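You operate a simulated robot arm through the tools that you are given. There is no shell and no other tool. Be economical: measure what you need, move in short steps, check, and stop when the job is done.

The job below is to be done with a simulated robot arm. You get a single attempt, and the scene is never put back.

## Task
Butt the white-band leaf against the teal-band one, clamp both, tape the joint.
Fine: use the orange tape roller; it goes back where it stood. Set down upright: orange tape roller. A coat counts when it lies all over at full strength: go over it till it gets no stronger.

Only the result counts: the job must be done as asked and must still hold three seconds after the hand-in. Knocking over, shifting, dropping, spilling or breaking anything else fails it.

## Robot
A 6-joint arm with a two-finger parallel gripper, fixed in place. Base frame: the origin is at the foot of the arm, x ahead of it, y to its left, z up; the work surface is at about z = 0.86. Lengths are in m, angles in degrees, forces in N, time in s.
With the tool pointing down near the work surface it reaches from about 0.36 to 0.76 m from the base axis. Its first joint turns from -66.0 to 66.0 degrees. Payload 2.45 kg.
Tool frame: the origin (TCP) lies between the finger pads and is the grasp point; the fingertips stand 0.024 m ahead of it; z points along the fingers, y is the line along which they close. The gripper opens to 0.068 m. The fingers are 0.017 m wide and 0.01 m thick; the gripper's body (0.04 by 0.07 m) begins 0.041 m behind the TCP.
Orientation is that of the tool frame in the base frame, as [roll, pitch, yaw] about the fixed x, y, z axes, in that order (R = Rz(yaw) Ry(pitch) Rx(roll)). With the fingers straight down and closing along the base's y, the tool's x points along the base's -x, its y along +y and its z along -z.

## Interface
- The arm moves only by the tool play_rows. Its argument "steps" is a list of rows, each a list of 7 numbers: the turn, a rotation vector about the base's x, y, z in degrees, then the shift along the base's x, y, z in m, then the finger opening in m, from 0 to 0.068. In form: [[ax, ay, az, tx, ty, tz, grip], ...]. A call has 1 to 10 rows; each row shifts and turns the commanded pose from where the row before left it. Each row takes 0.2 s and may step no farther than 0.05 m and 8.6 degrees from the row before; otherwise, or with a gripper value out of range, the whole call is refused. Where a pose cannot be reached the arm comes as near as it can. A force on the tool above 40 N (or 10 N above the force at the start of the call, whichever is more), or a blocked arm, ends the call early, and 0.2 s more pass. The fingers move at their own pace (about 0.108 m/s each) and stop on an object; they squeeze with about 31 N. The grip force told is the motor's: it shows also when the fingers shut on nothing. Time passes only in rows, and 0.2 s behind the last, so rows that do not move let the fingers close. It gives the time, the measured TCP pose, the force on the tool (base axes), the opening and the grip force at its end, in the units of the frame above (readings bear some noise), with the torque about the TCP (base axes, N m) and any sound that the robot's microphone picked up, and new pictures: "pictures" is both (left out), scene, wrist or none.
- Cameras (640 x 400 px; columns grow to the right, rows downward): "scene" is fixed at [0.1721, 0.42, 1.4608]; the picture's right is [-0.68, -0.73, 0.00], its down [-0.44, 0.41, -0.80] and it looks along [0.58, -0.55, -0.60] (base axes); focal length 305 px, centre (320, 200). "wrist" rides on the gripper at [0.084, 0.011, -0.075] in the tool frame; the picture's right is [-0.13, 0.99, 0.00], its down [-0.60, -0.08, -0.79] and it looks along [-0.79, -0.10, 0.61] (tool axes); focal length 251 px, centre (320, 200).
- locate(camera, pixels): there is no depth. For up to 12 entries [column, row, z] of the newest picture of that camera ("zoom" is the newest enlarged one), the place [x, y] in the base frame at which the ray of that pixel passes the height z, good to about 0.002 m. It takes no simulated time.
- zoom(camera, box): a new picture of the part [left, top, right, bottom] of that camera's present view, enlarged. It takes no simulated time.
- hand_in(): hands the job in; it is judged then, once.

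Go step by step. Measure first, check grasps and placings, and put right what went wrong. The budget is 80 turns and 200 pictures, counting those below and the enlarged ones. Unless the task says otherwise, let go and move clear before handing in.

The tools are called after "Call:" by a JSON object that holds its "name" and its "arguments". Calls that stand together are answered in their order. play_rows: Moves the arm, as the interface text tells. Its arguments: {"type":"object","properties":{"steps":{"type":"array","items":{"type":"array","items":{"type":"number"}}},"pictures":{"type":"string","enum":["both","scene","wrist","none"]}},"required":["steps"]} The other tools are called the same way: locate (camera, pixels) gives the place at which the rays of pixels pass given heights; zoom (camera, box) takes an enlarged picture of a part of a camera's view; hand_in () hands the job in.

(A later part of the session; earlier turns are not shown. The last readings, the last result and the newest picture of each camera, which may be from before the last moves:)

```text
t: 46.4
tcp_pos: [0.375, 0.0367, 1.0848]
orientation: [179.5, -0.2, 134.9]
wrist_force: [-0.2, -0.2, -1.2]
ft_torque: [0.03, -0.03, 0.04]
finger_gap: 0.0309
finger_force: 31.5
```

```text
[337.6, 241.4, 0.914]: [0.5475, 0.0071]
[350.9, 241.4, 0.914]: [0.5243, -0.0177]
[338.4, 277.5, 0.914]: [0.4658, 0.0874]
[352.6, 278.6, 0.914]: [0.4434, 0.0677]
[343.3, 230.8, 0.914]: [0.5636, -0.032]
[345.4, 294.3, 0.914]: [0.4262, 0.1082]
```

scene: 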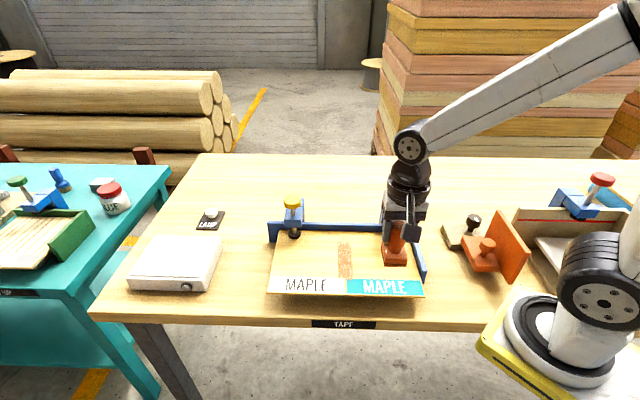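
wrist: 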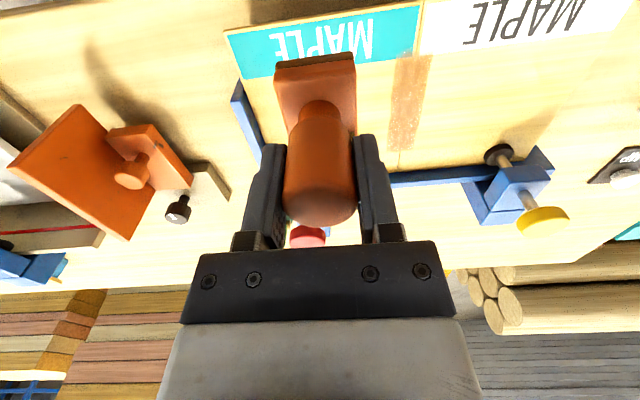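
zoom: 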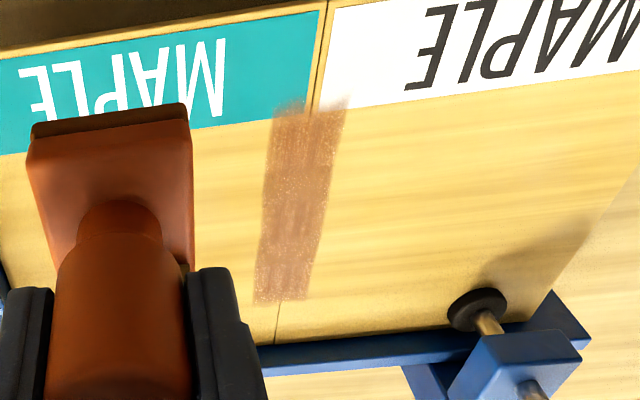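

The tape spans t≈0.266–0.383, symmetric on the joint, 34 mm wide but streaky: more passes are needed. Returning above the front end and down to near contact.

Call:
{"name": "play_rows", "arguments": {"steps": [[0, 0, 0, 0.023, 0.018, 0, 0], [0, 0, 0, 0.023, 0.018, 0, 0], [0, 0, 0, 0.023, 0.018, 0, 0], [0, 0, 0, 0, 0, -0.04, 0], [0, 0, 0, 0, 0, -0.04, 0], [0, 0, 0, 0, 0, -0.02, 0], [0, 0, 0, 0, 0, -0.004, 0], [0, 0, 0, 0, 0, 0, 0]], "pictures": "none"}}

Call:
{"name": "play_rows", "arguments": {"steps": [[0, 0, 0, 0, 0, -0.001, 0], [0, 0, 0, 0, 0, -0.0006, 0], [0, 0, 0, 0, 0, 0, 0]], "pictures": "wrist"}}

```text
t: 48.2
tcp_pos: [0.4447, 0.0912, 0.9806]
orientation: [179.7, -0.3, 135.0]
wrist_force: [1.1, 0.1, -1.7]
ft_torque: [0.02, 0.05, -0.02]
finger_gap: 0.0314
finger_force: 30.8
```

```text
t: 49.0
tcp_pos: [0.4449, 0.0906, 0.9786]
orientation: [179.4, -0.1, 135.0]
wrist_force: [-1.3, 0.4, 9.9]
ft_torque: [-0.17, 0.16, -0.04]
finger_gap: 0.0311
finger_force: 30.5
```

wrist: 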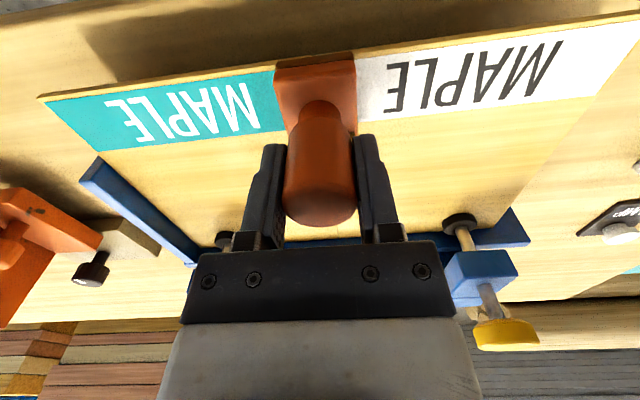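

Pressing at ~10 N. Sweeping back toward the fence.

Call:
{"name": "play_rows", "arguments": {"steps": [[0, 0, 0, 0.0071, -0.0071, 0, 0], [0, 0, 0, 0.0071, -0.0071, 0, 0], [0, 0, 0, 0.0071, -0.0071, 0, 0], [0, 0, 0, 0.0071, -0.0071, 0, 0], [0, 0, 0, 0.0071, -0.0071, 0, 0], [0, 0, 0, 0.0071, -0.0071, 0, 0], [0, 0, 0, 0.0071, -0.0071, 0, 0]], "pictures": "none"}}

Call:
{"name": "play_rows", "arguments": {"steps": [[0, 0, 0, 0.0071, -0.0071, 0, 0], [0, 0, 0, 0.0071, -0.0071, 0, 0], [0, 0, 0, 0.0071, -0.0071, 0, 0], [0, 0, 0, 0.0071, -0.0071, 0, 0], [0, 0, 0, 0.0071, -0.0071, 0, 0], [0, 0, 0, 0.0071, -0.0071, 0, 0], [0, 0, 0, 0.0071, -0.0071, 0, 0]], "pictures": "scene"}}

Call:
{"name": "zoom", "arguments": {"camera": "scene", "box": [295, 220, 395, 305]}}

```text
t: 50.6
tcp_pos: [0.4937, 0.041, 0.9795]
orientation: [179.6, -0.2, 135.1]
wrist_force: [-0.7, 1.2, 2.9]
ft_torque: [-0.02, 0.04, -0.01]
finger_gap: 0.0311
finger_force: 31.2
```

```text
t: 52.2
tcp_pos: [0.5435, -0.0093, 0.9785]
orientation: [179.5, 0.0, 135.0]
wrist_force: [-0.9, 2.6, 5.2]
ft_torque: [-0.04, 0.12, 0.02]
finger_gap: 0.0315
finger_force: 30.7
```

scene: 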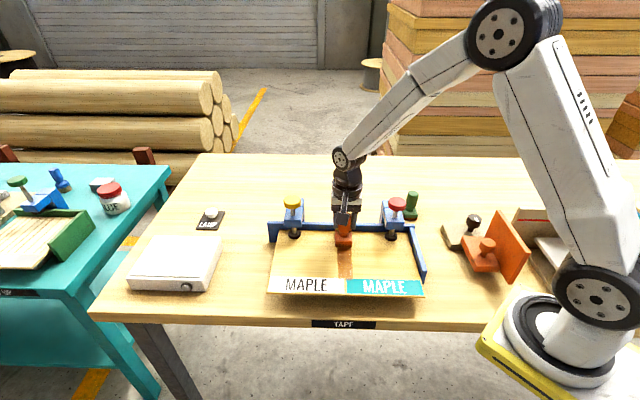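

```text
4.71 times, centred on (345, 262) of scene
```

zoom: 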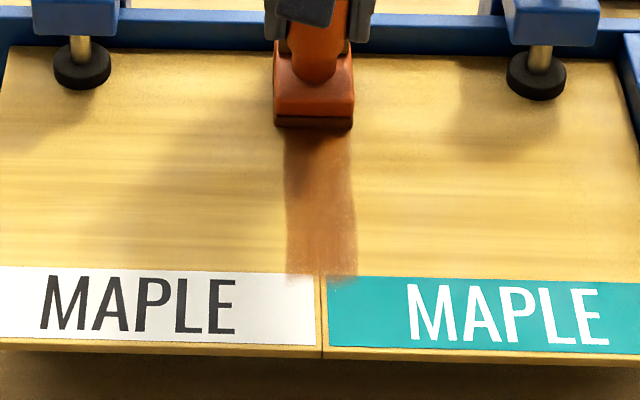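

Coverage is strengthening; the front 30 mm is lighter. Next: to the fence limit and a full forward pass with a bit more pressure.

Call:
{"name": "play_rows", "arguments": {"steps": [[0, 0, 0, 0.0055, -0.0055, -0.0003, 0], [0, 0, 0, -0.0071, 0.0071, 0, 0], [0, 0, 0, -0.0071, 0.0071, 0, 0], [0, 0, 0, -0.0071, 0.0071, 0, 0], [0, 0, 0, -0.0071, 0.0071, 0, 0], [0, 0, 0, -0.0071, 0.0071, 0, 0], [0, 0, 0, -0.0071, 0.0071, 0, 0], [0, 0, 0, -0.0071, 0.0071, 0, 0], [0, 0, 0, -0.0071, 0.0071, 0, 0], [0, 0, 0, -0.0071, 0.0071, 0, 0]], "pictures": "none"}}

Call:
{"name": "play_rows", "arguments": {"steps": [[0, 0, 0, -0.0071, 0.0071, 0, 0], [0, 0, 0, -0.0071, 0.0071, 0, 0], [0, 0, 0, -0.0071, 0.0071, 0, 0], [0, 0, 0, -0.0071, 0.0071, 0, 0], [0, 0, 0, -0.0071, 0.0071, 0, 0], [0, 0, 0, -0.0071, 0.0071, 0, 0], [0, 0, 0, -0.0071, 0.0071, 0, 0]], "pictures": "none"}}

```text
t: 54.4
tcp_pos: [0.4858, 0.0485, 0.9788]
orientation: [179.6, -0.1, 135.0]
wrist_force: [2.5, -3.0, 6.8]
ft_torque: [-0.35, -0.01, 0.07]
finger_gap: 0.0311
finger_force: 30.6
```

```text
t: 56.0
tcp_pos: [0.4356, 0.0983, 0.9787]
orientation: [179.5, -0.1, 135.1]
wrist_force: [0.5, -1.7, 1.6]
ft_torque: [-0.17, -0.02, 0.02]
finger_gap: 0.0313
finger_force: 30.8
```

At the front, normal force is only 1.6 N, which explains the weaker front end. Adding 0.5 mm pressure and stroking back and forth over the front part.

Call:
{"name": "play_rows", "arguments": {"steps": [[0, 0, 0, 0, 0, -0.0005, 0], [0, 0, 0, 0.0071, -0.0071, 0, 0], [0, 0, 0, 0.0071, -0.0071, 0, 0], [0, 0, 0, 0.0071, -0.0071, 0, 0], [0, 0, 0, 0.0071, -0.0071, 0, 0], [0, 0, 0, -0.0071, 0.0071, 0, 0], [0, 0, 0, -0.0071, 0.0071, 0, 0], [0, 0, 0, -0.0071, 0.0071, 0, 0], [0, 0, 0, -0.0071, 0.0071, 0, 0]], "pictures": "none"}}

Call:
{"name": "play_rows", "arguments": {"steps": [[0, 0, 0, 0.0071, -0.0071, 0, 0], [0, 0, 0, 0.0071, -0.0071, 0, 0], [0, 0, 0, 0.0071, -0.0071, 0, 0], [0, 0, 0, 0.0071, -0.0071, 0, 0], [0, 0, 0, 0.0071, -0.0071, 0, 0], [0, 0, 0, 0.0071, -0.0071, 0, 0], [0, 0, 0, 0.0071, -0.0071, 0, 0], [0, 0, 0, 0.0071, -0.0071, 0, 0]], "pictures": "none"}}

Call:
{"name": "play_rows", "arguments": {"steps": [[0, 0, 0, 0.0071, -0.0071, 0, 0], [0, 0, 0, 0.0071, -0.0071, 0, 0], [0, 0, 0, 0.0071, -0.0071, 0, 0], [0, 0, 0, 0.0071, -0.0071, 0, 0], [0, 0, 0, 0.0071, -0.0071, 0, 0], [0, 0, 0, 0.0071, -0.0071, 0, 0], [0, 0, 0, 0.0071, -0.0071, 0, 0], [0, 0, 0, 0, 0, 0, 0]], "pictures": "scene"}}

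Call:
{"name": "zoom", "arguments": {"camera": "scene", "box": [295, 220, 395, 305]}}

```text
t: 58.0
tcp_pos: [0.4369, 0.0984, 0.9769]
orientation: [179.4, -0.1, 135.0]
wrist_force: [5.6, -5.7, 19.0]
ft_torque: [-0.59, -0.15, 0.15]
finger_gap: 0.0312
finger_force: 30.8
```

```text
t: 59.8
tcp_pos: [0.4929, 0.0421, 0.9787]
orientation: [179.7, -0.2, 135.0]
wrist_force: [-0.5, 0.0, -1.0]
ft_torque: [0.04, 0.01, -0.03]
finger_gap: 0.0315
finger_force: 30.8
```

```text
t: 61.6
tcp_pos: [0.5426, -0.008, 0.978]
orientation: [179.6, -0.1, 135.0]
wrist_force: [-0.1, 0.3, -1.2]
ft_torque: [0.02, -0.01, 0.01]
finger_gap: 0.0312
finger_force: 31.1
```

scene: 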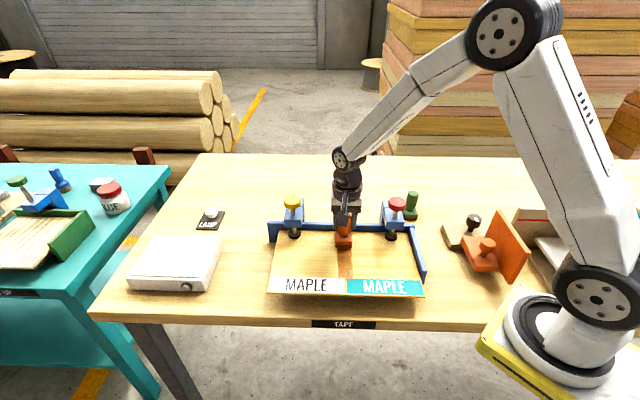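

```text
4.71 times, centred on (345, 262) of scene
```

zoom: 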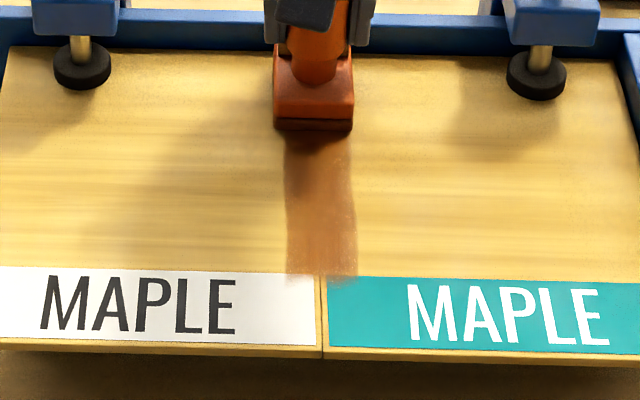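

The last back pass lost contact (Fz −1). I'll re-establish pressure here.

Call:
{"name": "play_rows", "arguments": {"steps": [[0, 0, 0, 0.0035, -0.0035, -0.0008, 0], [0, 0, 0, 0, 0, 0, 0]], "pictures": "none"}}

Call:
{"name": "play_rows", "arguments": {"steps": [[0, 0, 0, 0, 0, -0.0006, 0], [0, 0, 0, 0, 0, 0, 0]], "pictures": "none"}}

```text
t: 62.2
tcp_pos: [0.5466, -0.0099, 0.9779]
orientation: [179.5, -0.2, 134.9]
wrist_force: [-1.1, 2.2, 3.1]
ft_torque: [0.04, 0.07, -0.03]
finger_gap: 0.0315
finger_force: 30.6
```

```text
t: 62.8
tcp_pos: [0.5476, -0.0114, 0.9765]
orientation: [179.6, -0.1, 135.0]
wrist_force: [-2.0, -1.2, 11.5]
ft_torque: [-0.13, 0.38, -0.01]
finger_gap: 0.0311
finger_force: 31.6
```

11.5 N now. Full forward pass with checks.

Call:
{"name": "play_rows", "arguments": {"steps": [[0, 0, 0, -0.0078, 0.0064, 0, 0], [0, 0, 0, -0.0071, 0.0071, 0, 0], [0, 0, 0, -0.0071, 0.0071, 0, 0], [0, 0, 0, -0.0071, 0.0071, 0, 0], [0, 0, 0, -0.0071, 0.0071, 0, 0], [0, 0, 0, -0.0071, 0.0071, 0, 0]], "pictures": "none"}}

Call:
{"name": "play_rows", "arguments": {"steps": [[0, 0, 0, -0.0071, 0.0071, -0.0001, 0], [0, 0, 0, -0.0071, 0.0071, -0.0001, 0], [0, 0, 0, -0.0071, 0.0071, 0, 0], [0, 0, 0, -0.0071, 0.0071, 0, 0], [0, 0, 0, -0.0071, 0.0071, 0, 0]], "pictures": "none"}}

Call:
{"name": "play_rows", "arguments": {"steps": [[0, 0, 0, -0.0071, 0.0071, -0.0001, 0], [0, 0, 0, -0.0071, 0.0071, 0, 0], [0, 0, 0, -0.0071, 0.0071, 0, 0], [0, 0, 0, -0.0071, 0.0071, 0, 0]], "pictures": "wrist"}}

```text
t: 64.2
tcp_pos: [0.5041, 0.0306, 0.9774]
orientation: [179.4, 0.0, 135.0]
wrist_force: [6.9, -6.9, 25.8]
ft_torque: [-0.42, 0.2, 0.11]
finger_gap: 0.0314
finger_force: 31.6
```

```text
t: 65.4
tcp_pos: [0.4681, 0.0668, 0.9749]
orientation: [179.5, -0.1, 135.0]
wrist_force: [4.8, -6.2, 19.3]
ft_torque: [-0.35, 0.13, 0.14]
finger_gap: 0.0314
finger_force: 30.5
```

```text
t: 66.4
tcp_pos: [0.4381, 0.094, 0.9746]
orientation: [179.5, -0.2, 134.9]
wrist_force: [5.2, -4.6, 13.7]
ft_torque: [-0.34, 0.03, 0.09]
finger_gap: 0.0314
finger_force: 30.7
```

wrist: 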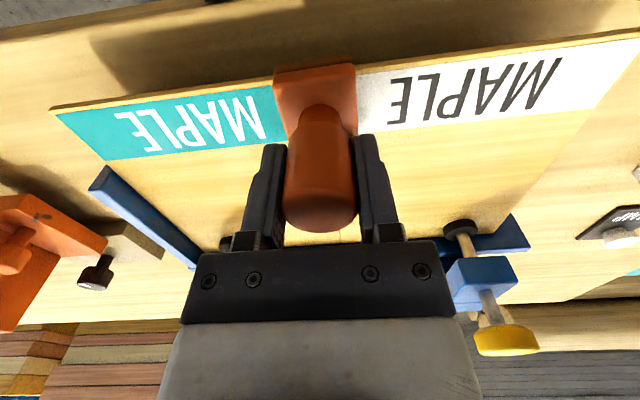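

Good pressure throughout. A short extra stroke over the front third, then lift aside to inspect.

Call:
{"name": "play_rows", "arguments": {"steps": [[0, 0, 0, 0.0071, -0.0071, 0, 0], [0, 0, 0, 0.0071, -0.0071, 0, 0], [0, 0, 0, 0.0071, -0.0071, 0, 0], [0, 0, 0, 0.0071, -0.0071, 0, 0], [0, 0, 0, 0.0071, -0.0071, 0, 0], [0, 0, 0, -0.0071, 0.0071, 0, 0], [0, 0, 0, -0.0071, 0.0071, 0, 0], [0, 0, 0, -0.0071, 0.0071, 0, 0], [0, 0, 0, -0.0071, 0.0071, 0, 0], [0, 0, 0, -0.0071, 0.0071, 0, 0]], "pictures": "none"}}

Call:
{"name": "play_rows", "arguments": {"steps": [[0, 0, 0, 0, 0, 0.04, 0], [0, 0, 0, 0, 0, 0.045, 0], [0, 0, 0, -0.03, -0.03, 0.01, 0], [0, 0, 0, -0.03, -0.03, 0.01, 0]]}}

Call:
{"name": "zoom", "arguments": {"camera": "scene", "box": [310, 225, 380, 290]}}

Call:
{"name": "zoom", "arguments": {"camera": "wrist", "box": [340, 20, 500, 180]}}

```text
t: 68.6
tcp_pos: [0.4383, 0.0956, 0.9758]
orientation: [179.4, -0.2, 135.0]
wrist_force: [0.3, -0.9, 0.3]
ft_torque: [-0.03, 0.0, -0.01]
finger_gap: 0.0311
finger_force: 31.2
```

```text
t: 69.6
tcp_pos: [0.3783, 0.0328, 1.0799]
orientation: [179.5, 0.0, 135.0]
wrist_force: [-0.3, -0.6, -2.0]
ft_torque: [-0.02, -0.02, -0.03]
finger_gap: 0.0314
finger_force: 31.1
```

scene: 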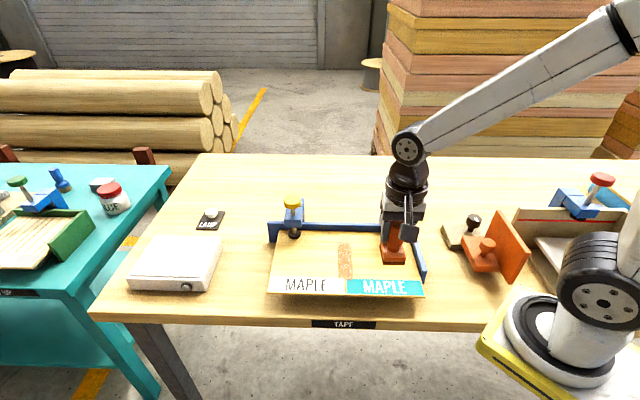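
wrist: 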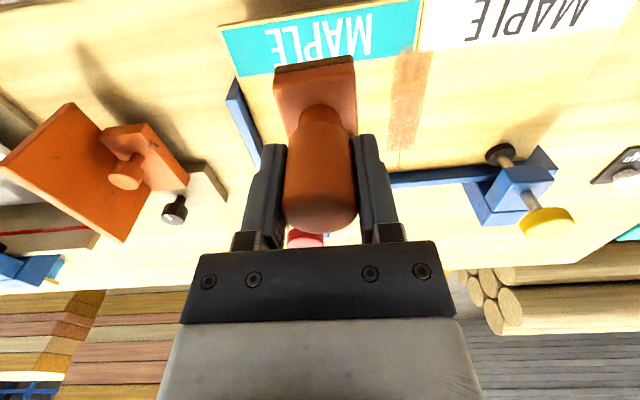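

```text
6.15 times, centred on (345, 258) of scene
```

zoom: 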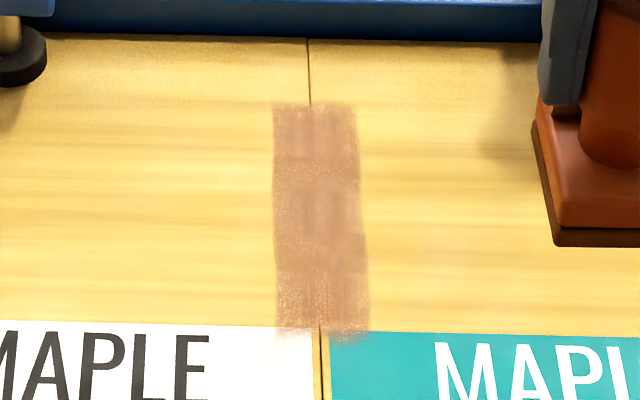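

```text
2.50 times, centred on (420, 100) of wrist
```

zoom: 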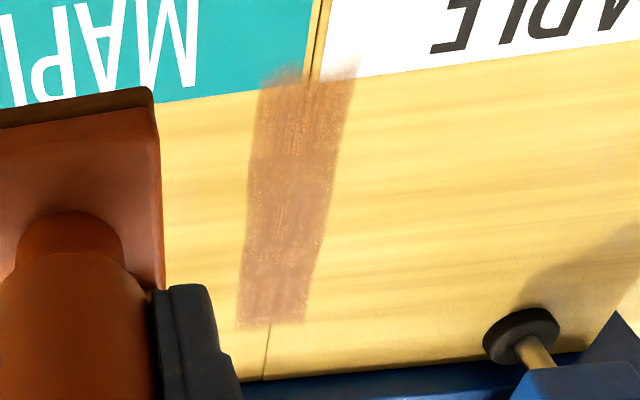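

Tape is uneven: side columns and front rows are still lighter. I'll do more strokes with small lateral offsets (+4 mm, then −4 mm), starting from the front.

Call:
{"name": "play_rows", "arguments": {"steps": [[0, 0, 0, 0.0322, 0.0317, 0, 0], [0, 0, 0, 0.0322, 0.0317, 0, 0], [0, 0, 0, 0, 0, -0.04, 0], [0, 0, 0, 0, 0, -0.04, 0], [0, 0, 0, 0, 0, -0.022, 0], [0, 0, 0, 0, 0, -0.001, 0], [0, 0, 0, 0, 0, 0, 0]], "pictures": "none"}}

Call:
{"name": "play_rows", "arguments": {"steps": [[0, 0, 0, 0, 0, -0.001, 0], [0, 0, 0, 0, 0, 0, 0]], "pictures": "none"}}

Call:
{"name": "play_rows", "arguments": {"steps": [[0, 0, 0, 0, 0, -0.0006, 0], [0, 0, 0, 0, 0, 0, 0]], "pictures": "none"}}

```text
t: 71.2
tcp_pos: [0.4443, 0.0982, 0.9788]
orientation: [179.6, -0.1, 135.0]
wrist_force: [0.0, -0.8, -2.2]
ft_torque: [0.01, 0.01, -0.04]
finger_gap: 0.0314
finger_force: 30.8
```

```text
t: 71.8
tcp_pos: [0.4439, 0.0981, 0.9772]
orientation: [179.6, -0.2, 135.0]
wrist_force: [0.0, -0.8, -1.4]
ft_torque: [-0.02, -0.01, 0.0]
finger_gap: 0.0312
finger_force: 31.0
```

```text
t: 72.4
tcp_pos: [0.4437, 0.0981, 0.9771]
orientation: [179.6, -0.2, 135.0]
wrist_force: [0.1, 0.4, -2.5]
ft_torque: [-0.02, -0.03, -0.03]
finger_gap: 0.0312
finger_force: 31.0
```

Call:
{"name": "play_rows", "arguments": {"steps": [[0, 0, 0, -0.0014, -0.0014, -0.001, 0], [0, 0, 0, 0, 0, 0, 0]], "pictures": "none"}}

Call:
{"name": "play_rows", "arguments": {"steps": [[0, 0, 0, 0, 0, -0.0008, 0], [0, 0, 0, 0, 0, 0, 0]], "pictures": "none"}}

```text
t: 73.0
tcp_pos: [0.4425, 0.0979, 0.9765]
orientation: [179.4, -0.1, 135.0]
wrist_force: [2.4, 3.2, 8.9]
ft_torque: [0.16, 0.07, -0.06]
finger_gap: 0.0315
finger_force: 31.3
```

```text
t: 73.6
tcp_pos: [0.4427, 0.0957, 0.9752]
orientation: [179.4, 0.0, 135.0]
wrist_force: [2.4, 0.3, 23.7]
ft_torque: [-0.19, 0.22, -0.02]
finger_gap: 0.0312
finger_force: 30.9
```

Pressed. Stroke back at +4 mm, then forward at −4 mm, checking forces.

Call:
{"name": "play_rows", "arguments": {"steps": [[0, 0, 0, 0.0103, -0.0103, 0, 0], [0, 0, 0, 0.0103, -0.0103, 0, 0], [0, 0, 0, 0.0103, -0.0103, 0, 0], [0, 0, 0, 0.0103, -0.0103, 0, 0], [0, 0, 0, 0.0103, -0.0103, 0, 0]], "pictures": "none"}}

Call:
{"name": "play_rows", "arguments": {"steps": [[0, 0, 0, 0.0103, -0.0103, -0.0002, 0], [0, 0, 0, 0.0103, -0.0103, 0, 0], [0, 0, 0, 0.0103, -0.0103, 0, 0], [0, 0, 0, 0.0103, -0.0103, 0, 0], [0, 0, 0, 0.0103, -0.0103, 0, 0]], "pictures": "none"}}

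Call:
{"name": "play_rows", "arguments": {"steps": [[0, 0, 0, -0.0057, -0.0057, 0, 0], [0, 0, 0, -0.0103, 0.0103, 0, 0], [0, 0, 0, -0.0103, 0.0103, 0, 0], [0, 0, 0, -0.0103, 0.0103, 0, 0], [0, 0, 0, -0.0103, 0.0103, 0, 0], [0, 0, 0, -0.0103, 0.0103, 0, 0]], "pictures": "none"}}

```text
t: 74.8
tcp_pos: [0.4938, 0.0454, 0.9736]
orientation: [179.6, -0.1, 135.0]
wrist_force: [-3.9, 4.3, 16.9]
ft_torque: [-0.09, 0.34, -0.12]
finger_gap: 0.0314
finger_force: 31.0
```

```text
t: 76.0
tcp_pos: [0.5443, -0.0076, 0.975]
orientation: [179.6, -0.2, 135.0]
wrist_force: [-2.5, 1.6, 5.6]
ft_torque: [-0.02, 0.12, -0.02]
finger_gap: 0.0311
finger_force: 31.2
```

```text
t: 77.4
tcp_pos: [0.4863, 0.0398, 0.9743]
orientation: [179.7, -0.2, 135.0]
wrist_force: [0.8, -0.8, 1.0]
ft_torque: [-0.14, 0.0, 0.05]
finger_gap: 0.0313
finger_force: 31.8
```

Still touching, lightly. Adding 0.6 mm and finishing forward, then back along −4 mm.

Call:
{"name": "play_rows", "arguments": {"steps": [[0, 0, 0, -0.0103, 0.0103, -0.0006, 0], [0, 0, 0, -0.0103, 0.0103, 0, 0], [0, 0, 0, -0.0103, 0.0103, 0, 0], [0, 0, 0, -0.0103, 0.0103, 0, 0], [0, 0, 0, -0.0083, 0.0083, 0, 0]], "pictures": "none"}}

Call:
{"name": "play_rows", "arguments": {"steps": [[0, 0, 0, 0, 0, -0.0003, 0], [0, 0, 0, 0.0083, -0.0083, 0, 0], [0, 0, 0, 0.0103, -0.0103, 0, 0], [0, 0, 0, 0.0103, -0.0103, 0, 0], [0, 0, 0, 0.0103, -0.0103, 0, 0], [0, 0, 0, 0.0103, -0.0103, 0, 0]], "pictures": "none"}}

Call:
{"name": "play_rows", "arguments": {"steps": [[0, 0, 0, 0.0103, -0.0103, -0.0003, 0], [0, 0, 0, 0.0103, -0.0103, 0, 0], [0, 0, 0, 0.0103, -0.0103, 0, 0], [0, 0, 0, 0.0103, -0.0103, 0, 0], [0, 0, 0, 0.0103, -0.0103, 0, 0], [0, 0, 0, 0, 0, 0, 0]], "pictures": "scene"}}

Call:
{"name": "zoom", "arguments": {"camera": "scene", "box": [310, 225, 380, 290]}}

```text
t: 78.6
tcp_pos: [0.4381, 0.0892, 0.9743]
orientation: [179.5, -0.2, 135.0]
wrist_force: [4.7, -5.7, 19.9]
ft_torque: [-0.64, -0.07, 0.14]
finger_gap: 0.0311
finger_force: 30.9
```

```text
t: 80.0
tcp_pos: [0.4876, 0.0402, 0.9727]
orientation: [179.6, -0.2, 135.0]
wrist_force: [-1.9, 2.4, 5.7]
ft_torque: [-0.02, 0.21, -0.09]
finger_gap: 0.0315
finger_force: 31.3
```

```text
t: 81.4
tcp_pos: [0.5401, -0.0112, 0.9735]
orientation: [179.6, -0.1, 135.0]
wrist_force: [-2.1, 1.9, 7.8]
ft_torque: [-0.06, 0.18, -0.05]
finger_gap: 0.0313
finger_force: 30.4
```

scene: 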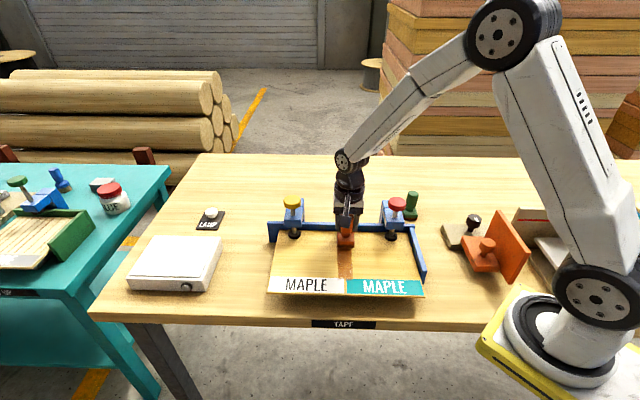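

```text
6.15 times, centred on (345, 258) of scene
```

zoom: 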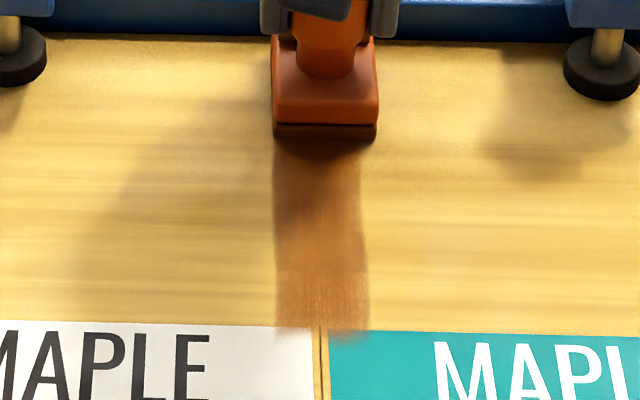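

The front ~25 mm (zoom rows 270–335) stays lighter, suggesting the applicator sits toward the roller's rear. I'll run a centred forward pass and extend further past the front edge lightly.

Call:
{"name": "play_rows", "arguments": {"steps": [[0, 0, 0, 0.0028, 0.0028, 0, 0], [0, 0, 0, -0.0103, 0.0103, 0, 0], [0, 0, 0, -0.0103, 0.0103, 0, 0], [0, 0, 0, -0.0103, 0.0103, 0, 0], [0, 0, 0, -0.0103, 0.0103, 0, 0], [0, 0, 0, -0.0103, 0.0103, 0, 0], [0, 0, 0, -0.0103, 0.0103, 0, 0]], "pictures": "none"}}

Call:
{"name": "play_rows", "arguments": {"steps": [[0, 0, 0, -0.0103, 0.0103, -0.0003, 0], [0, 0, 0, -0.0103, 0.0103, 0, 0], [0, 0, 0, -0.0103, 0.0103, 0, 0], [0, 0, 0, -0.0071, 0.0071, 0, 0]], "pictures": "none"}}

Call:
{"name": "play_rows", "arguments": {"steps": [[0, 0, 0, -0.005, 0.005, 0, 0], [0, 0, 0, -0.005, 0.005, 0, 0], [0, 0, 0, 0, 0, 0, 0]]}}

```text
t: 83.0
tcp_pos: [0.4785, 0.0527, 0.9717]
orientation: [179.7, -0.2, 135.0]
wrist_force: [0.4, 0.8, -2.0]
ft_torque: [-0.02, 0.02, 0.01]
finger_gap: 0.0312
finger_force: 30.9
```

```text
t: 84.0
tcp_pos: [0.4415, 0.0921, 0.973]
orientation: [179.6, -0.1, 135.0]
wrist_force: [0.8, -0.6, 3.2]
ft_torque: [-0.22, -0.01, 0.03]
finger_gap: 0.0313
finger_force: 30.6
```

```text
t: 84.8
tcp_pos: [0.4319, 0.1008, 0.9726]
orientation: [179.5, -0.1, 135.0]
wrist_force: [1.7, -1.9, 7.1]
ft_torque: [-0.32, -0.09, -0.01]
finger_gap: 0.0313
finger_force: 30.9
```

scene: 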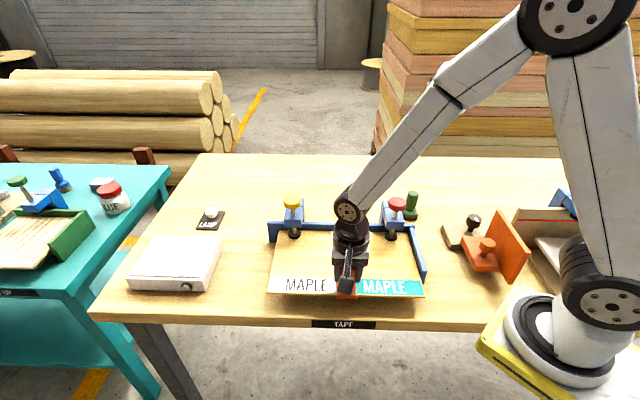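
wrist: 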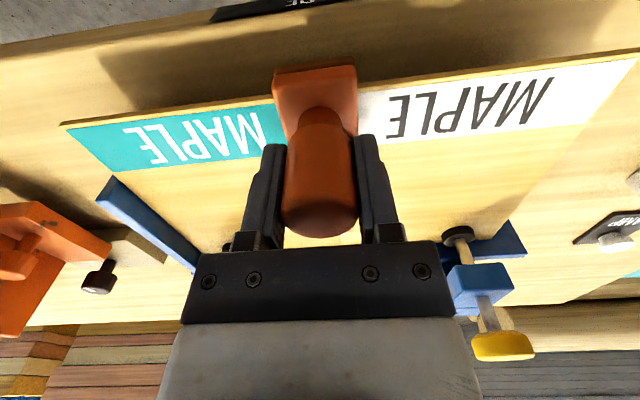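

Good contact at 7 N with the sole well past the front edge. Several strokes over the front third.

Call:
{"name": "play_rows", "arguments": {"steps": [[0, 0, 0, 0.0085, -0.0085, -0.0003, 0], [0, 0, 0, 0.0085, -0.0085, 0, 0], [0, 0, 0, 0.0085, -0.0085, 0, 0], [0, 0, 0, 0.0085, -0.0085, 0, 0], [0, 0, 0, 0.0085, -0.0085, 0, 0], [0, 0, 0, -0.0085, 0.0085, 0, 0], [0, 0, 0, -0.0085, 0.0085, 0, 0], [0, 0, 0, -0.0085, 0.0085, 0, 0], [0, 0, 0, -0.0085, 0.0085, 0, 0], [0, 0, 0, -0.0085, 0.0085, 0, 0]], "pictures": "none"}}

Call:
{"name": "play_rows", "arguments": {"steps": [[0, 0, 0, 0.0085, -0.0085, -0.0003, 0], [0, 0, 0, 0.0085, -0.0085, 0, 0], [0, 0, 0, 0.0085, -0.0085, 0, 0], [0, 0, 0, 0.0085, -0.0085, 0, 0], [0, 0, 0, 0.0085, -0.0085, 0, 0], [0, 0, 0, -0.0085, 0.0085, 0, 0], [0, 0, 0, -0.0085, 0.0085, 0, 0], [0, 0, 0, -0.0085, 0.0085, 0, 0], [0, 0, 0, -0.0085, 0.0085, 0, 0], [0, 0, 0, -0.0085, 0.0085, 0, 0]], "pictures": "none"}}

Call:
{"name": "play_rows", "arguments": {"steps": [[0, 0, 0, 0.0085, -0.0085, -0.0003, 0], [0, 0, 0, 0.0103, -0.0103, 0, 0], [0, 0, 0, 0.0103, -0.0103, 0, 0], [0, 0, 0, 0.0103, -0.0103, 0, 0], [0, 0, 0, 0.0103, -0.0103, 0, 0]], "pictures": "none"}}

Call:
{"name": "play_rows", "arguments": {"steps": [[0, 0, 0, 0.0103, -0.0103, -0.0003, 0], [0, 0, 0, 0.0103, -0.0103, 0, 0], [0, 0, 0, 0.0103, -0.0103, 0, 0], [0, 0, 0, 0.0103, -0.0103, 0, 0], [0, 0, 0, 0.0103, -0.0103, 0, 0], [0, 0, 0, 0.005, -0.005, 0, 0]], "pictures": "scene"}}

Call:
{"name": "zoom", "arguments": {"camera": "scene", "box": [310, 225, 380, 290]}}

```text
t: 87.0
tcp_pos: [0.4324, 0.0999, 0.9716]
orientation: [179.5, -0.1, 135.0]
wrist_force: [4.1, -5.3, 14.5]
ft_torque: [-0.58, -0.16, 0.06]
finger_gap: 0.0315
finger_force: 30.6
```

```text
t: 89.2
tcp_pos: [0.4316, 0.1004, 0.9724]
orientation: [179.6, -0.2, 135.1]
wrist_force: [1.2, -2.7, 5.6]
ft_torque: [-0.3, -0.05, 0.08]
finger_gap: 0.0314
finger_force: 31.0
```

```text
t: 90.4
tcp_pos: [0.4814, 0.0504, 0.9729]
orientation: [179.6, -0.2, 135.0]
wrist_force: [-3.3, 3.1, 11.6]
ft_torque: [-0.02, 0.3, -0.08]
finger_gap: 0.0315
finger_force: 31.1
```

```text
t: 91.8
tcp_pos: [0.5377, -0.0052, 0.9709]
orientation: [179.5, -0.2, 135.0]
wrist_force: [-4.8, 5.1, 16.8]
ft_torque: [0.01, 0.4, -0.12]
finger_gap: 0.0314
finger_force: 31.0
```

scene: 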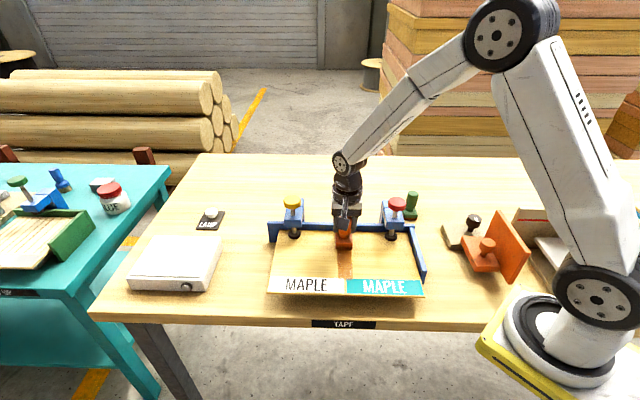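

```text
6.15 times, centred on (345, 258) of scene
```

zoom: 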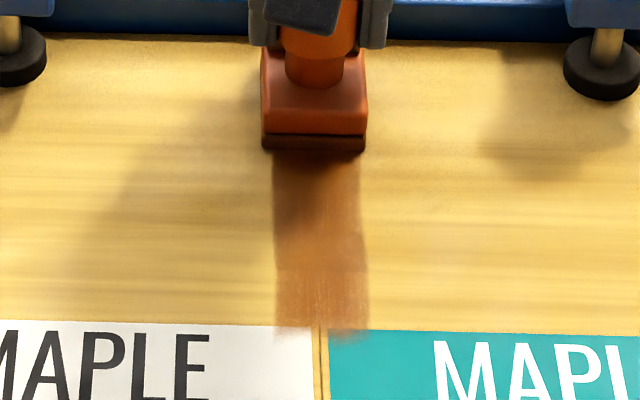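

Front is now nearly even. Working the rear third, then a last forward pass, then inspect.

Call:
{"name": "play_rows", "arguments": {"steps": [[0, 0, 0, 0.0055, -0.0055, 0, 0], [0, 0, 0, 0.0035, -0.0035, 0, 0], [0, 0, 0, -0.0085, 0.0085, 0, 0], [0, 0, 0, -0.0085, 0.0085, 0, 0], [0, 0, 0, -0.0085, 0.0085, 0, 0], [0, 0, 0, -0.0085, 0.0085, 0, 0], [0, 0, 0, 0.0085, -0.0085, 0, 0], [0, 0, 0, 0.0085, -0.0085, 0, 0], [0, 0, 0, 0.0085, -0.0085, 0, 0], [0, 0, 0, 0.0085, -0.0085, 0, 0]], "pictures": "none"}}

Call:
{"name": "play_rows", "arguments": {"steps": [[0, 0, 0, -0.0085, 0.0085, -0.0004, 0], [0, 0, 0, -0.0085, 0.0085, 0, 0], [0, 0, 0, -0.0085, 0.0085, 0, 0], [0, 0, 0, -0.0085, 0.0085, 0, 0], [0, 0, 0, -0.0085, 0.0085, 0, 0], [0, 0, 0, -0.0085, 0.0085, 0, 0]], "pictures": "none"}}

Call:
{"name": "play_rows", "arguments": {"steps": [[0, 0, 0, -0.0085, 0.0085, -0.0002, 0], [0, 0, 0, -0.0085, 0.0085, 0, 0], [0, 0, 0, -0.0085, 0.0085, 0, 0], [0, 0, 0, -0.0085, 0.0085, 0, 0], [0, 0, 0, -0.0085, 0.0085, 0, 0], [0, 0, 0, -0.0085, 0.0085, 0, 0], [0, 0, 0, -0.0065, 0.0065, 0, 0]], "pictures": "none"}}

Call:
{"name": "play_rows", "arguments": {"steps": [[0, 0, 0, 0, 0, 0.04, 0], [0, 0, 0, 0, 0, 0.045, 0], [0, 0, 0, -0.03, -0.03, 0.01, 0], [0, 0, 0, -0.03, -0.03, 0.01, 0]]}}

Call:
{"name": "zoom", "arguments": {"camera": "scene", "box": [310, 225, 380, 290]}}

Call:
{"name": "zoom", "arguments": {"camera": "wrist", "box": [360, 20, 480, 180]}}

```text
t: 94.0
tcp_pos: [0.5475, -0.0148, 0.9728]
orientation: [179.7, -0.2, 135.0]
wrist_force: [-1.1, 1.1, 2.3]
ft_torque: [-0.06, 0.04, -0.04]
finger_gap: 0.0312
finger_force: 30.8
```

```text
t: 95.4
tcp_pos: [0.4974, 0.0369, 0.971]
orientation: [179.5, -0.1, 135.0]
wrist_force: [3.0, -3.3, 9.9]
ft_torque: [-0.33, 0.03, 0.08]
finger_gap: 0.0314
finger_force: 31.1
```

```text
t: 97.0
tcp_pos: [0.4384, 0.0938, 0.9711]
orientation: [179.5, -0.1, 135.0]
wrist_force: [3.5, -4.1, 13.4]
ft_torque: [-0.45, -0.05, 0.1]
finger_gap: 0.0313
finger_force: 31.5
```

```text
t: 98.0
tcp_pos: [0.3785, 0.0334, 1.0764]
orientation: [179.5, -0.1, 135.0]
wrist_force: [1.6, -0.4, -1.7]
ft_torque: [0.02, -0.01, 0.01]
finger_gap: 0.0313
finger_force: 31.1
```

scene: 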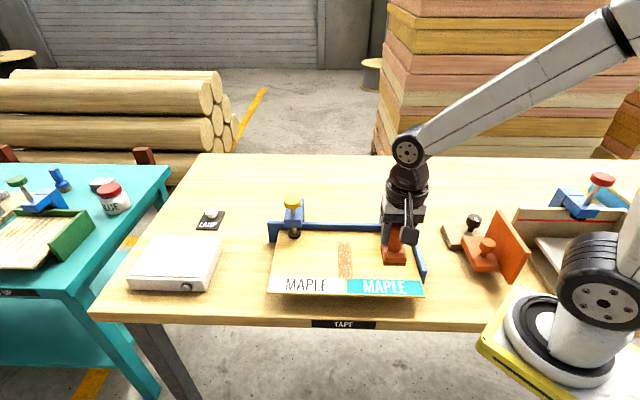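
wrist: 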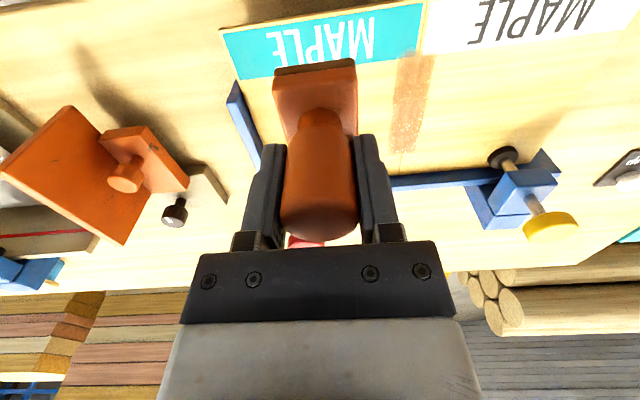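

```text
6.15 times, centred on (345, 258) of scene
```

zoom: 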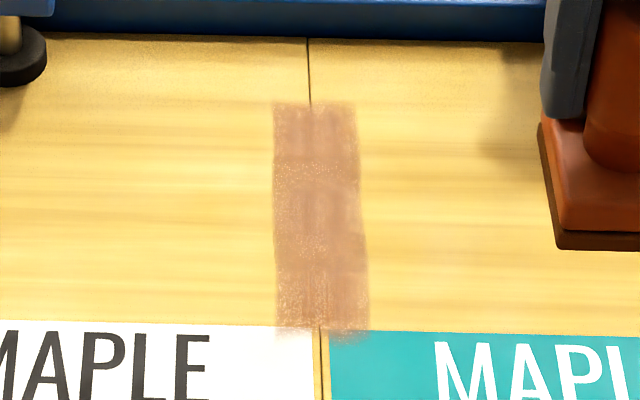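

```text
2.50 times, centred on (420, 100) of wrist
```

zoom: 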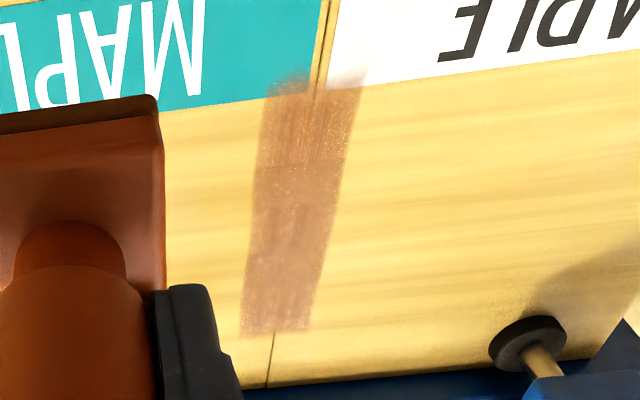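

Better, but the white-leaf-side column (zoom x 275–300) and front row remain speckled. I'll do passes offset +6 mm to that side with steady pressure.

Call:
{"name": "play_rows", "arguments": {"steps": [[0, 0, 0, 0.0321, 0.0328, 0, 0], [0, 0, 0, 0.0321, 0.0328, 0, 0], [0, 0, 0, 0, 0, -0.04, 0], [0, 0, 0, 0, 0, -0.04, 0], [0, 0, 0, 0, 0, -0.022, 0], [0, 0, 0, 0, 0, -0.001, 0], [0, 0, 0, 0, 0, 0, 0]], "pictures": "none"}}

Call:
{"name": "play_rows", "arguments": {"steps": [[0, 0, 0, 0, 0, -0.001, 0], [0, 0, 0, 0, 0, 0, 0]], "pictures": "none"}}

Call:
{"name": "play_rows", "arguments": {"steps": [[0, 0, 0, 0, 0, -0.001, 0], [0, 0, 0, 0, 0, 0, 0]], "pictures": "none"}}

```text
t: 99.6
tcp_pos: [0.4423, 0.1015, 0.9725]
orientation: [179.5, -0.2, 135.0]
wrist_force: [-0.2, -0.4, -0.5]
ft_torque: [0.0, -0.02, -0.05]
finger_gap: 0.0314
finger_force: 31.2
```

```text
t: 100.2
tcp_pos: [0.4429, 0.0993, 0.9722]
orientation: [179.5, -0.1, 135.0]
wrist_force: [0.0, 0.3, -0.9]
ft_torque: [0.03, 0.03, 0.02]
finger_gap: 0.0312
finger_force: 31.0
```

```text
t: 100.8
tcp_pos: [0.4434, 0.0997, 0.9711]
orientation: [179.5, -0.1, 134.9]
wrist_force: [-3.3, -0.3, 14.8]
ft_torque: [-0.17, 0.42, -0.03]
finger_gap: 0.0313
finger_force: 31.0
```

14.8 N. Front strokes, then full strokes at this offset.

Call:
{"name": "play_rows", "arguments": {"steps": [[0, 0, 0, -0.007, 0.007, 0, 0], [0, 0, 0, 0.0085, -0.0085, 0, 0], [0, 0, 0, 0.0085, -0.0085, 0, 0], [0, 0, 0, 0.0085, -0.0085, 0, 0], [0, 0, 0, 0.0085, -0.0085, 0, 0], [0, 0, 0, -0.0085, 0.0085, 0, 0], [0, 0, 0, -0.0085, 0.0085, 0, 0], [0, 0, 0, -0.0085, 0.0085, 0, 0], [0, 0, 0, -0.0085, 0.0085, 0, 0]], "pictures": "none"}}

Call:
{"name": "play_rows", "arguments": {"steps": [[0, 0, 0, 0.0085, -0.0085, -0.0003, 0], [0, 0, 0, 0.0085, -0.0085, 0, 0], [0, 0, 0, 0.0085, -0.0085, 0, 0], [0, 0, 0, 0.0085, -0.0085, 0, 0], [0, 0, 0, 0.0085, -0.0085, 0, 0], [0, 0, 0, 0.0085, -0.0085, 0, 0], [0, 0, 0, 0.0085, -0.0085, 0, 0]], "pictures": "none"}}

Call:
{"name": "play_rows", "arguments": {"steps": [[0, 0, 0, 0.0085, -0.0085, -0.0003, 0], [0, 0, 0, 0.0085, -0.0085, 0, 0], [0, 0, 0, 0.0085, -0.0085, 0, 0], [0, 0, 0, 0.0085, -0.0085, 0, 0], [0, 0, 0, 0.0085, -0.0085, 0, 0], [0, 0, 0, 0.0085, -0.0085, 0, 0]], "pictures": "none"}}

Call:
{"name": "play_rows", "arguments": {"steps": [[0, 0, 0, -0.0085, 0.0085, -0.0002, 0], [0, 0, 0, -0.0085, 0.0085, 0, 0], [0, 0, 0, -0.0085, 0.0085, 0, 0], [0, 0, 0, -0.0085, 0.0085, 0, 0], [0, 0, 0, -0.0085, 0.0085, 0, 0], [0, 0, 0, -0.0085, 0.0085, 0, 0]], "pictures": "none"}}

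```text
t: 102.8
tcp_pos: [0.4365, 0.1066, 0.9718]
orientation: [179.6, 0.0, 135.0]
wrist_force: [4.4, -5.6, 16.0]
ft_torque: [-0.63, -0.22, 0.13]
finger_gap: 0.0314
finger_force: 31.0
```

```text
t: 104.4
tcp_pos: [0.4946, 0.047, 0.9708]
orientation: [179.6, -0.3, 135.0]
wrist_force: [-3.0, 3.0, 9.2]
ft_torque: [-0.01, 0.18, -0.05]
finger_gap: 0.0314
finger_force: 30.8
```

```text
t: 105.8
tcp_pos: [0.5468, -0.004, 0.9702]
orientation: [179.6, -0.3, 135.0]
wrist_force: [-2.8, 3.4, 8.0]
ft_torque: [-0.02, 0.17, -0.08]
finger_gap: 0.0312
finger_force: 30.8
```

```text
t: 107.2
tcp_pos: [0.4955, 0.0464, 0.9694]
orientation: [179.7, -0.2, 135.0]
wrist_force: [1.5, -1.0, 1.0]
ft_torque: [-0.13, 0.0, 0.0]
finger_gap: 0.0313
finger_force: 30.8
```

Continuing: forward to the front, shift to −5 mm, stroke back, then forward in the centre, then inspect.

Call:
{"name": "play_rows", "arguments": {"steps": [[0, 0, 0, -0.0085, 0.0085, -0.0006, 0], [0, 0, 0, -0.0085, 0.0085, 0, 0], [0, 0, 0, -0.0085, 0.0085, 0, 0], [0, 0, 0, -0.0085, 0.0085, 0, 0], [0, 0, 0, -0.0085, 0.0085, 0, 0], [0, 0, 0, -0.0085, 0.0085, 0, 0], [0, 0, 0, -0.0085, 0.0085, 0, 0]], "pictures": "none"}}

Call:
{"name": "play_rows", "arguments": {"steps": [[0, 0, 0, -0.0042, -0.0042, 0, 0], [0, 0, 0, -0.0042, -0.0042, 0, 0], [0, 0, 0, 0.0085, -0.0085, -0.0002, 0], [0, 0, 0, 0.0085, -0.0085, 0, 0], [0, 0, 0, 0.0085, -0.0085, 0, 0], [0, 0, 0, 0.0085, -0.0085, 0, 0], [0, 0, 0, 0.0085, -0.0085, 0, 0], [0, 0, 0, 0.0085, -0.0085, 0, 0]], "pictures": "none"}}

Call:
{"name": "play_rows", "arguments": {"steps": [[0, 0, 0, 0.0085, -0.0085, -0.0003, 0], [0, 0, 0, 0.0085, -0.0085, 0, 0], [0, 0, 0, 0.0085, -0.0085, 0, 0], [0, 0, 0, 0.0085, -0.0085, 0, 0], [0, 0, 0, 0.0085, -0.0085, 0, 0], [0, 0, 0, 0.0085, -0.0085, 0, 0], [0, 0, 0, 0.0085, -0.0085, 0, 0]], "pictures": "none"}}

Call:
{"name": "play_rows", "arguments": {"steps": [[0, 0, 0, 0.0035, 0.0035, -0.0003, 0], [0, 0, 0, -0.0085, 0.0085, 0, 0], [0, 0, 0, -0.0085, 0.0085, 0, 0], [0, 0, 0, -0.0085, 0.0085, 0, 0], [0, 0, 0, -0.0085, 0.0085, 0, 0], [0, 0, 0, -0.0085, 0.0085, 0, 0], [0, 0, 0, -0.0085, 0.0085, 0, 0], [0, 0, 0, -0.0085, 0.0085, 0, 0]], "pictures": "none"}}

```text
t: 108.8
tcp_pos: [0.4361, 0.1059, 0.9695]
orientation: [179.6, -0.3, 135.0]
wrist_force: [0.3, -1.7, 3.3]
ft_torque: [-0.22, 0.01, 0.04]
finger_gap: 0.0316
finger_force: 31.3
```

```text
t: 110.6
tcp_pos: [0.4791, 0.0469, 0.9689]
orientation: [179.6, -0.1, 135.0]
wrist_force: [-3.4, 5.3, 16.9]
ft_torque: [0.02, 0.45, -0.09]
finger_gap: 0.0314
finger_force: 30.7
```

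```text
t: 112.2
tcp_pos: [0.5377, -0.0125, 0.9681]
orientation: [179.5, -0.1, 135.0]
wrist_force: [-3.5, 4.5, 17.3]
ft_torque: [-0.07, 0.34, -0.09]
finger_gap: 0.0313
finger_force: 31.4
```

```text
t: 114.0
tcp_pos: [0.4815, 0.0514, 0.9695]
orientation: [179.5, -0.2, 134.9]
wrist_force: [4.0, -5.4, 17.1]
ft_torque: [-0.5, 0.02, 0.09]
finger_gap: 0.0315
finger_force: 31.1
```

Call:
{"name": "play_rows", "arguments": {"steps": [[0, 0, 0, -0.0085, 0.0085, 0, 0], [0, 0, 0, -0.0085, 0.0085, 0, 0], [0, 0, 0, -0.0085, 0.0085, 0, 0], [0, 0, 0, -0.0085, 0.0085, 0, 0], [0, 0, 0, -0.0085, 0.0085, 0, 0], [0, 0, 0, -0.0085, 0.0085, 0, 0], [0, 0, 0, 0, 0, 0, 0]], "pictures": "none"}}

Call:
{"name": "play_rows", "arguments": {"steps": [[0, 0, 0, 0, 0, 0.04, 0], [0, 0, 0, 0, 0, 0.045, 0], [0, 0, 0, -0.03, -0.03, 0.01, 0], [0, 0, 0, -0.03, -0.03, 0.01, 0]]}}

Call:
{"name": "zoom", "arguments": {"camera": "scene", "box": [310, 225, 380, 290]}}

Call:
{"name": "zoom", "arguments": {"camera": "wrist", "box": [360, 20, 480, 180]}}

```text
t: 115.6
tcp_pos: [0.431, 0.1021, 0.9686]
orientation: [179.5, -0.2, 135.1]
wrist_force: [4.3, -1.3, 11.6]
ft_torque: [-0.24, -0.17, 0.01]
finger_gap: 0.0313
finger_force: 31.2
```

```text
t: 116.6
tcp_pos: [0.3708, 0.0417, 1.0741]
orientation: [179.6, -0.3, 135.0]
wrist_force: [-0.5, 0.1, -2.3]
ft_torque: [0.02, -0.02, -0.04]
finger_gap: 0.0314
finger_force: 31.0
```

scene: 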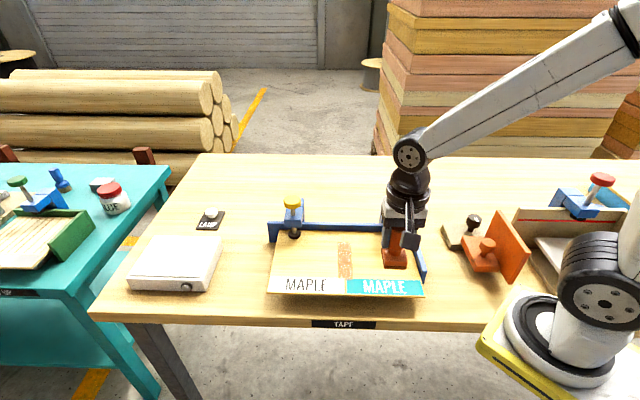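
wrist: 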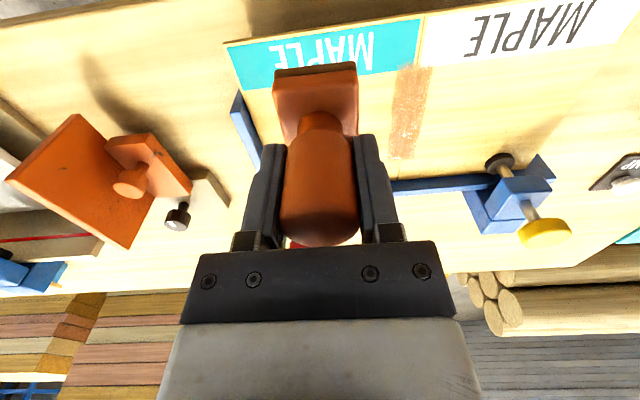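

```text
6.15 times, centred on (345, 258) of scene
```

zoom: 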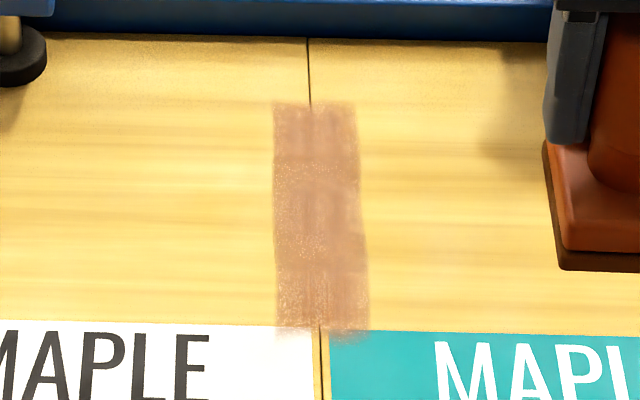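

```text
2.50 times, centred on (420, 100) of wrist
```

zoom: 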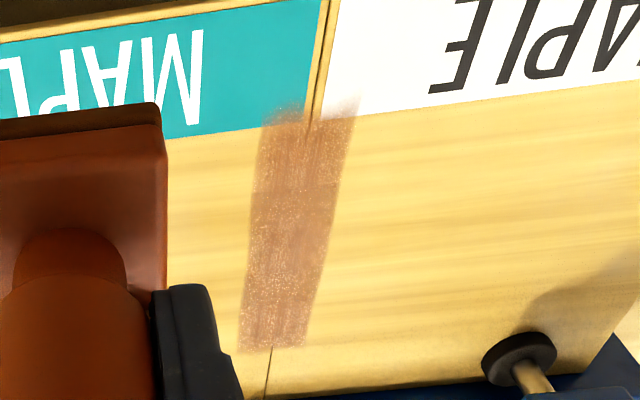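

The tape looks the same as at the previous inspection (uniform to the edges, only grain texture), so it is at full strength. Now returning the roller over the fence to its original spot (0.637,-0.099), stopping slightly above.

Call:
{"name": "play_rows", "arguments": {"steps": [[0, 0, 0, 0.03, 0.03, 0, 0], [0, 0, 0, 0.03, 0.03, 0, 0], [0, 0, 0, 0.0343, -0.0335, 0, 0], [0, 0, 0, 0.0343, -0.0335, 0, 0], [0, 0, 0, 0.0343, -0.0335, 0, 0], [0, 0, 0, 0.0343, -0.0335, 0, 0], [0, 0, 0, 0.0343, -0.0335, 0, 0], [0, 0, 0, 0.0343, -0.0335, 0, 0], [0, 0, 0, 0, 0, 0, 0]], "pictures": "none"}}

Call:
{"name": "play_rows", "arguments": {"steps": [[0, 0, 0, 0, 0, -0.045, 0], [0, 0, 0, 0, 0, -0.045, 0], [0, 0, 0, 0, 0, -0.045, 0], [0, 0, 0, 0, 0, -0.01, 0], [0, 0, 0, 0, 0, 0, 0]]}}

Call:
{"name": "zoom", "arguments": {"camera": "scene", "box": [300, 160, 380, 230]}}

```text
t: 118.6
tcp_pos: [0.6374, -0.1007, 1.0721]
orientation: [179.5, -0.2, 135.0]
wrist_force: [0.6, 0.3, -2.0]
ft_torque: [0.01, -0.02, -0.02]
finger_gap: 0.0313
finger_force: 30.6
```

```text
t: 119.8
tcp_pos: [0.6372, -0.0999, 0.9294]
orientation: [179.5, -0.2, 135.0]
wrist_force: [0.8, 0.3, -1.7]
ft_torque: [-0.02, -0.02, 0.02]
finger_gap: 0.0313
finger_force: 30.8
```

scene: 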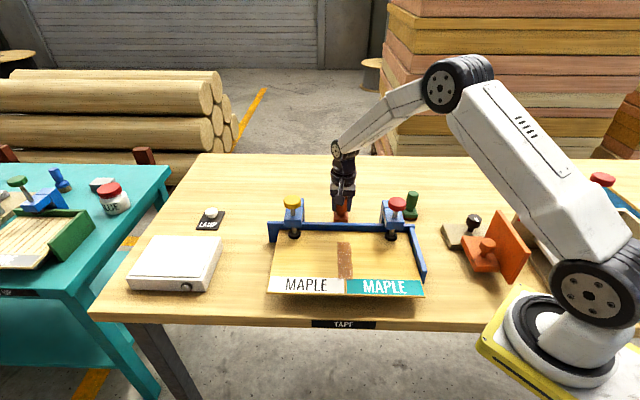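
wrist: 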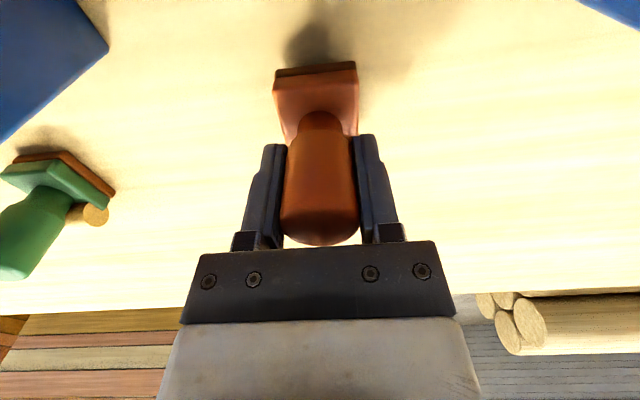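

```text
5.71 times, centred on (340, 195) of scene
```

zoom: 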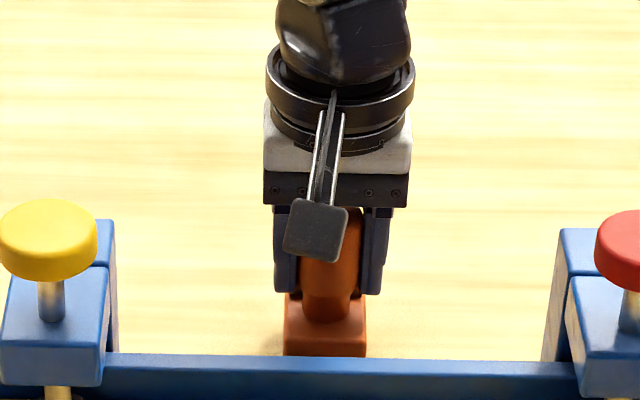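

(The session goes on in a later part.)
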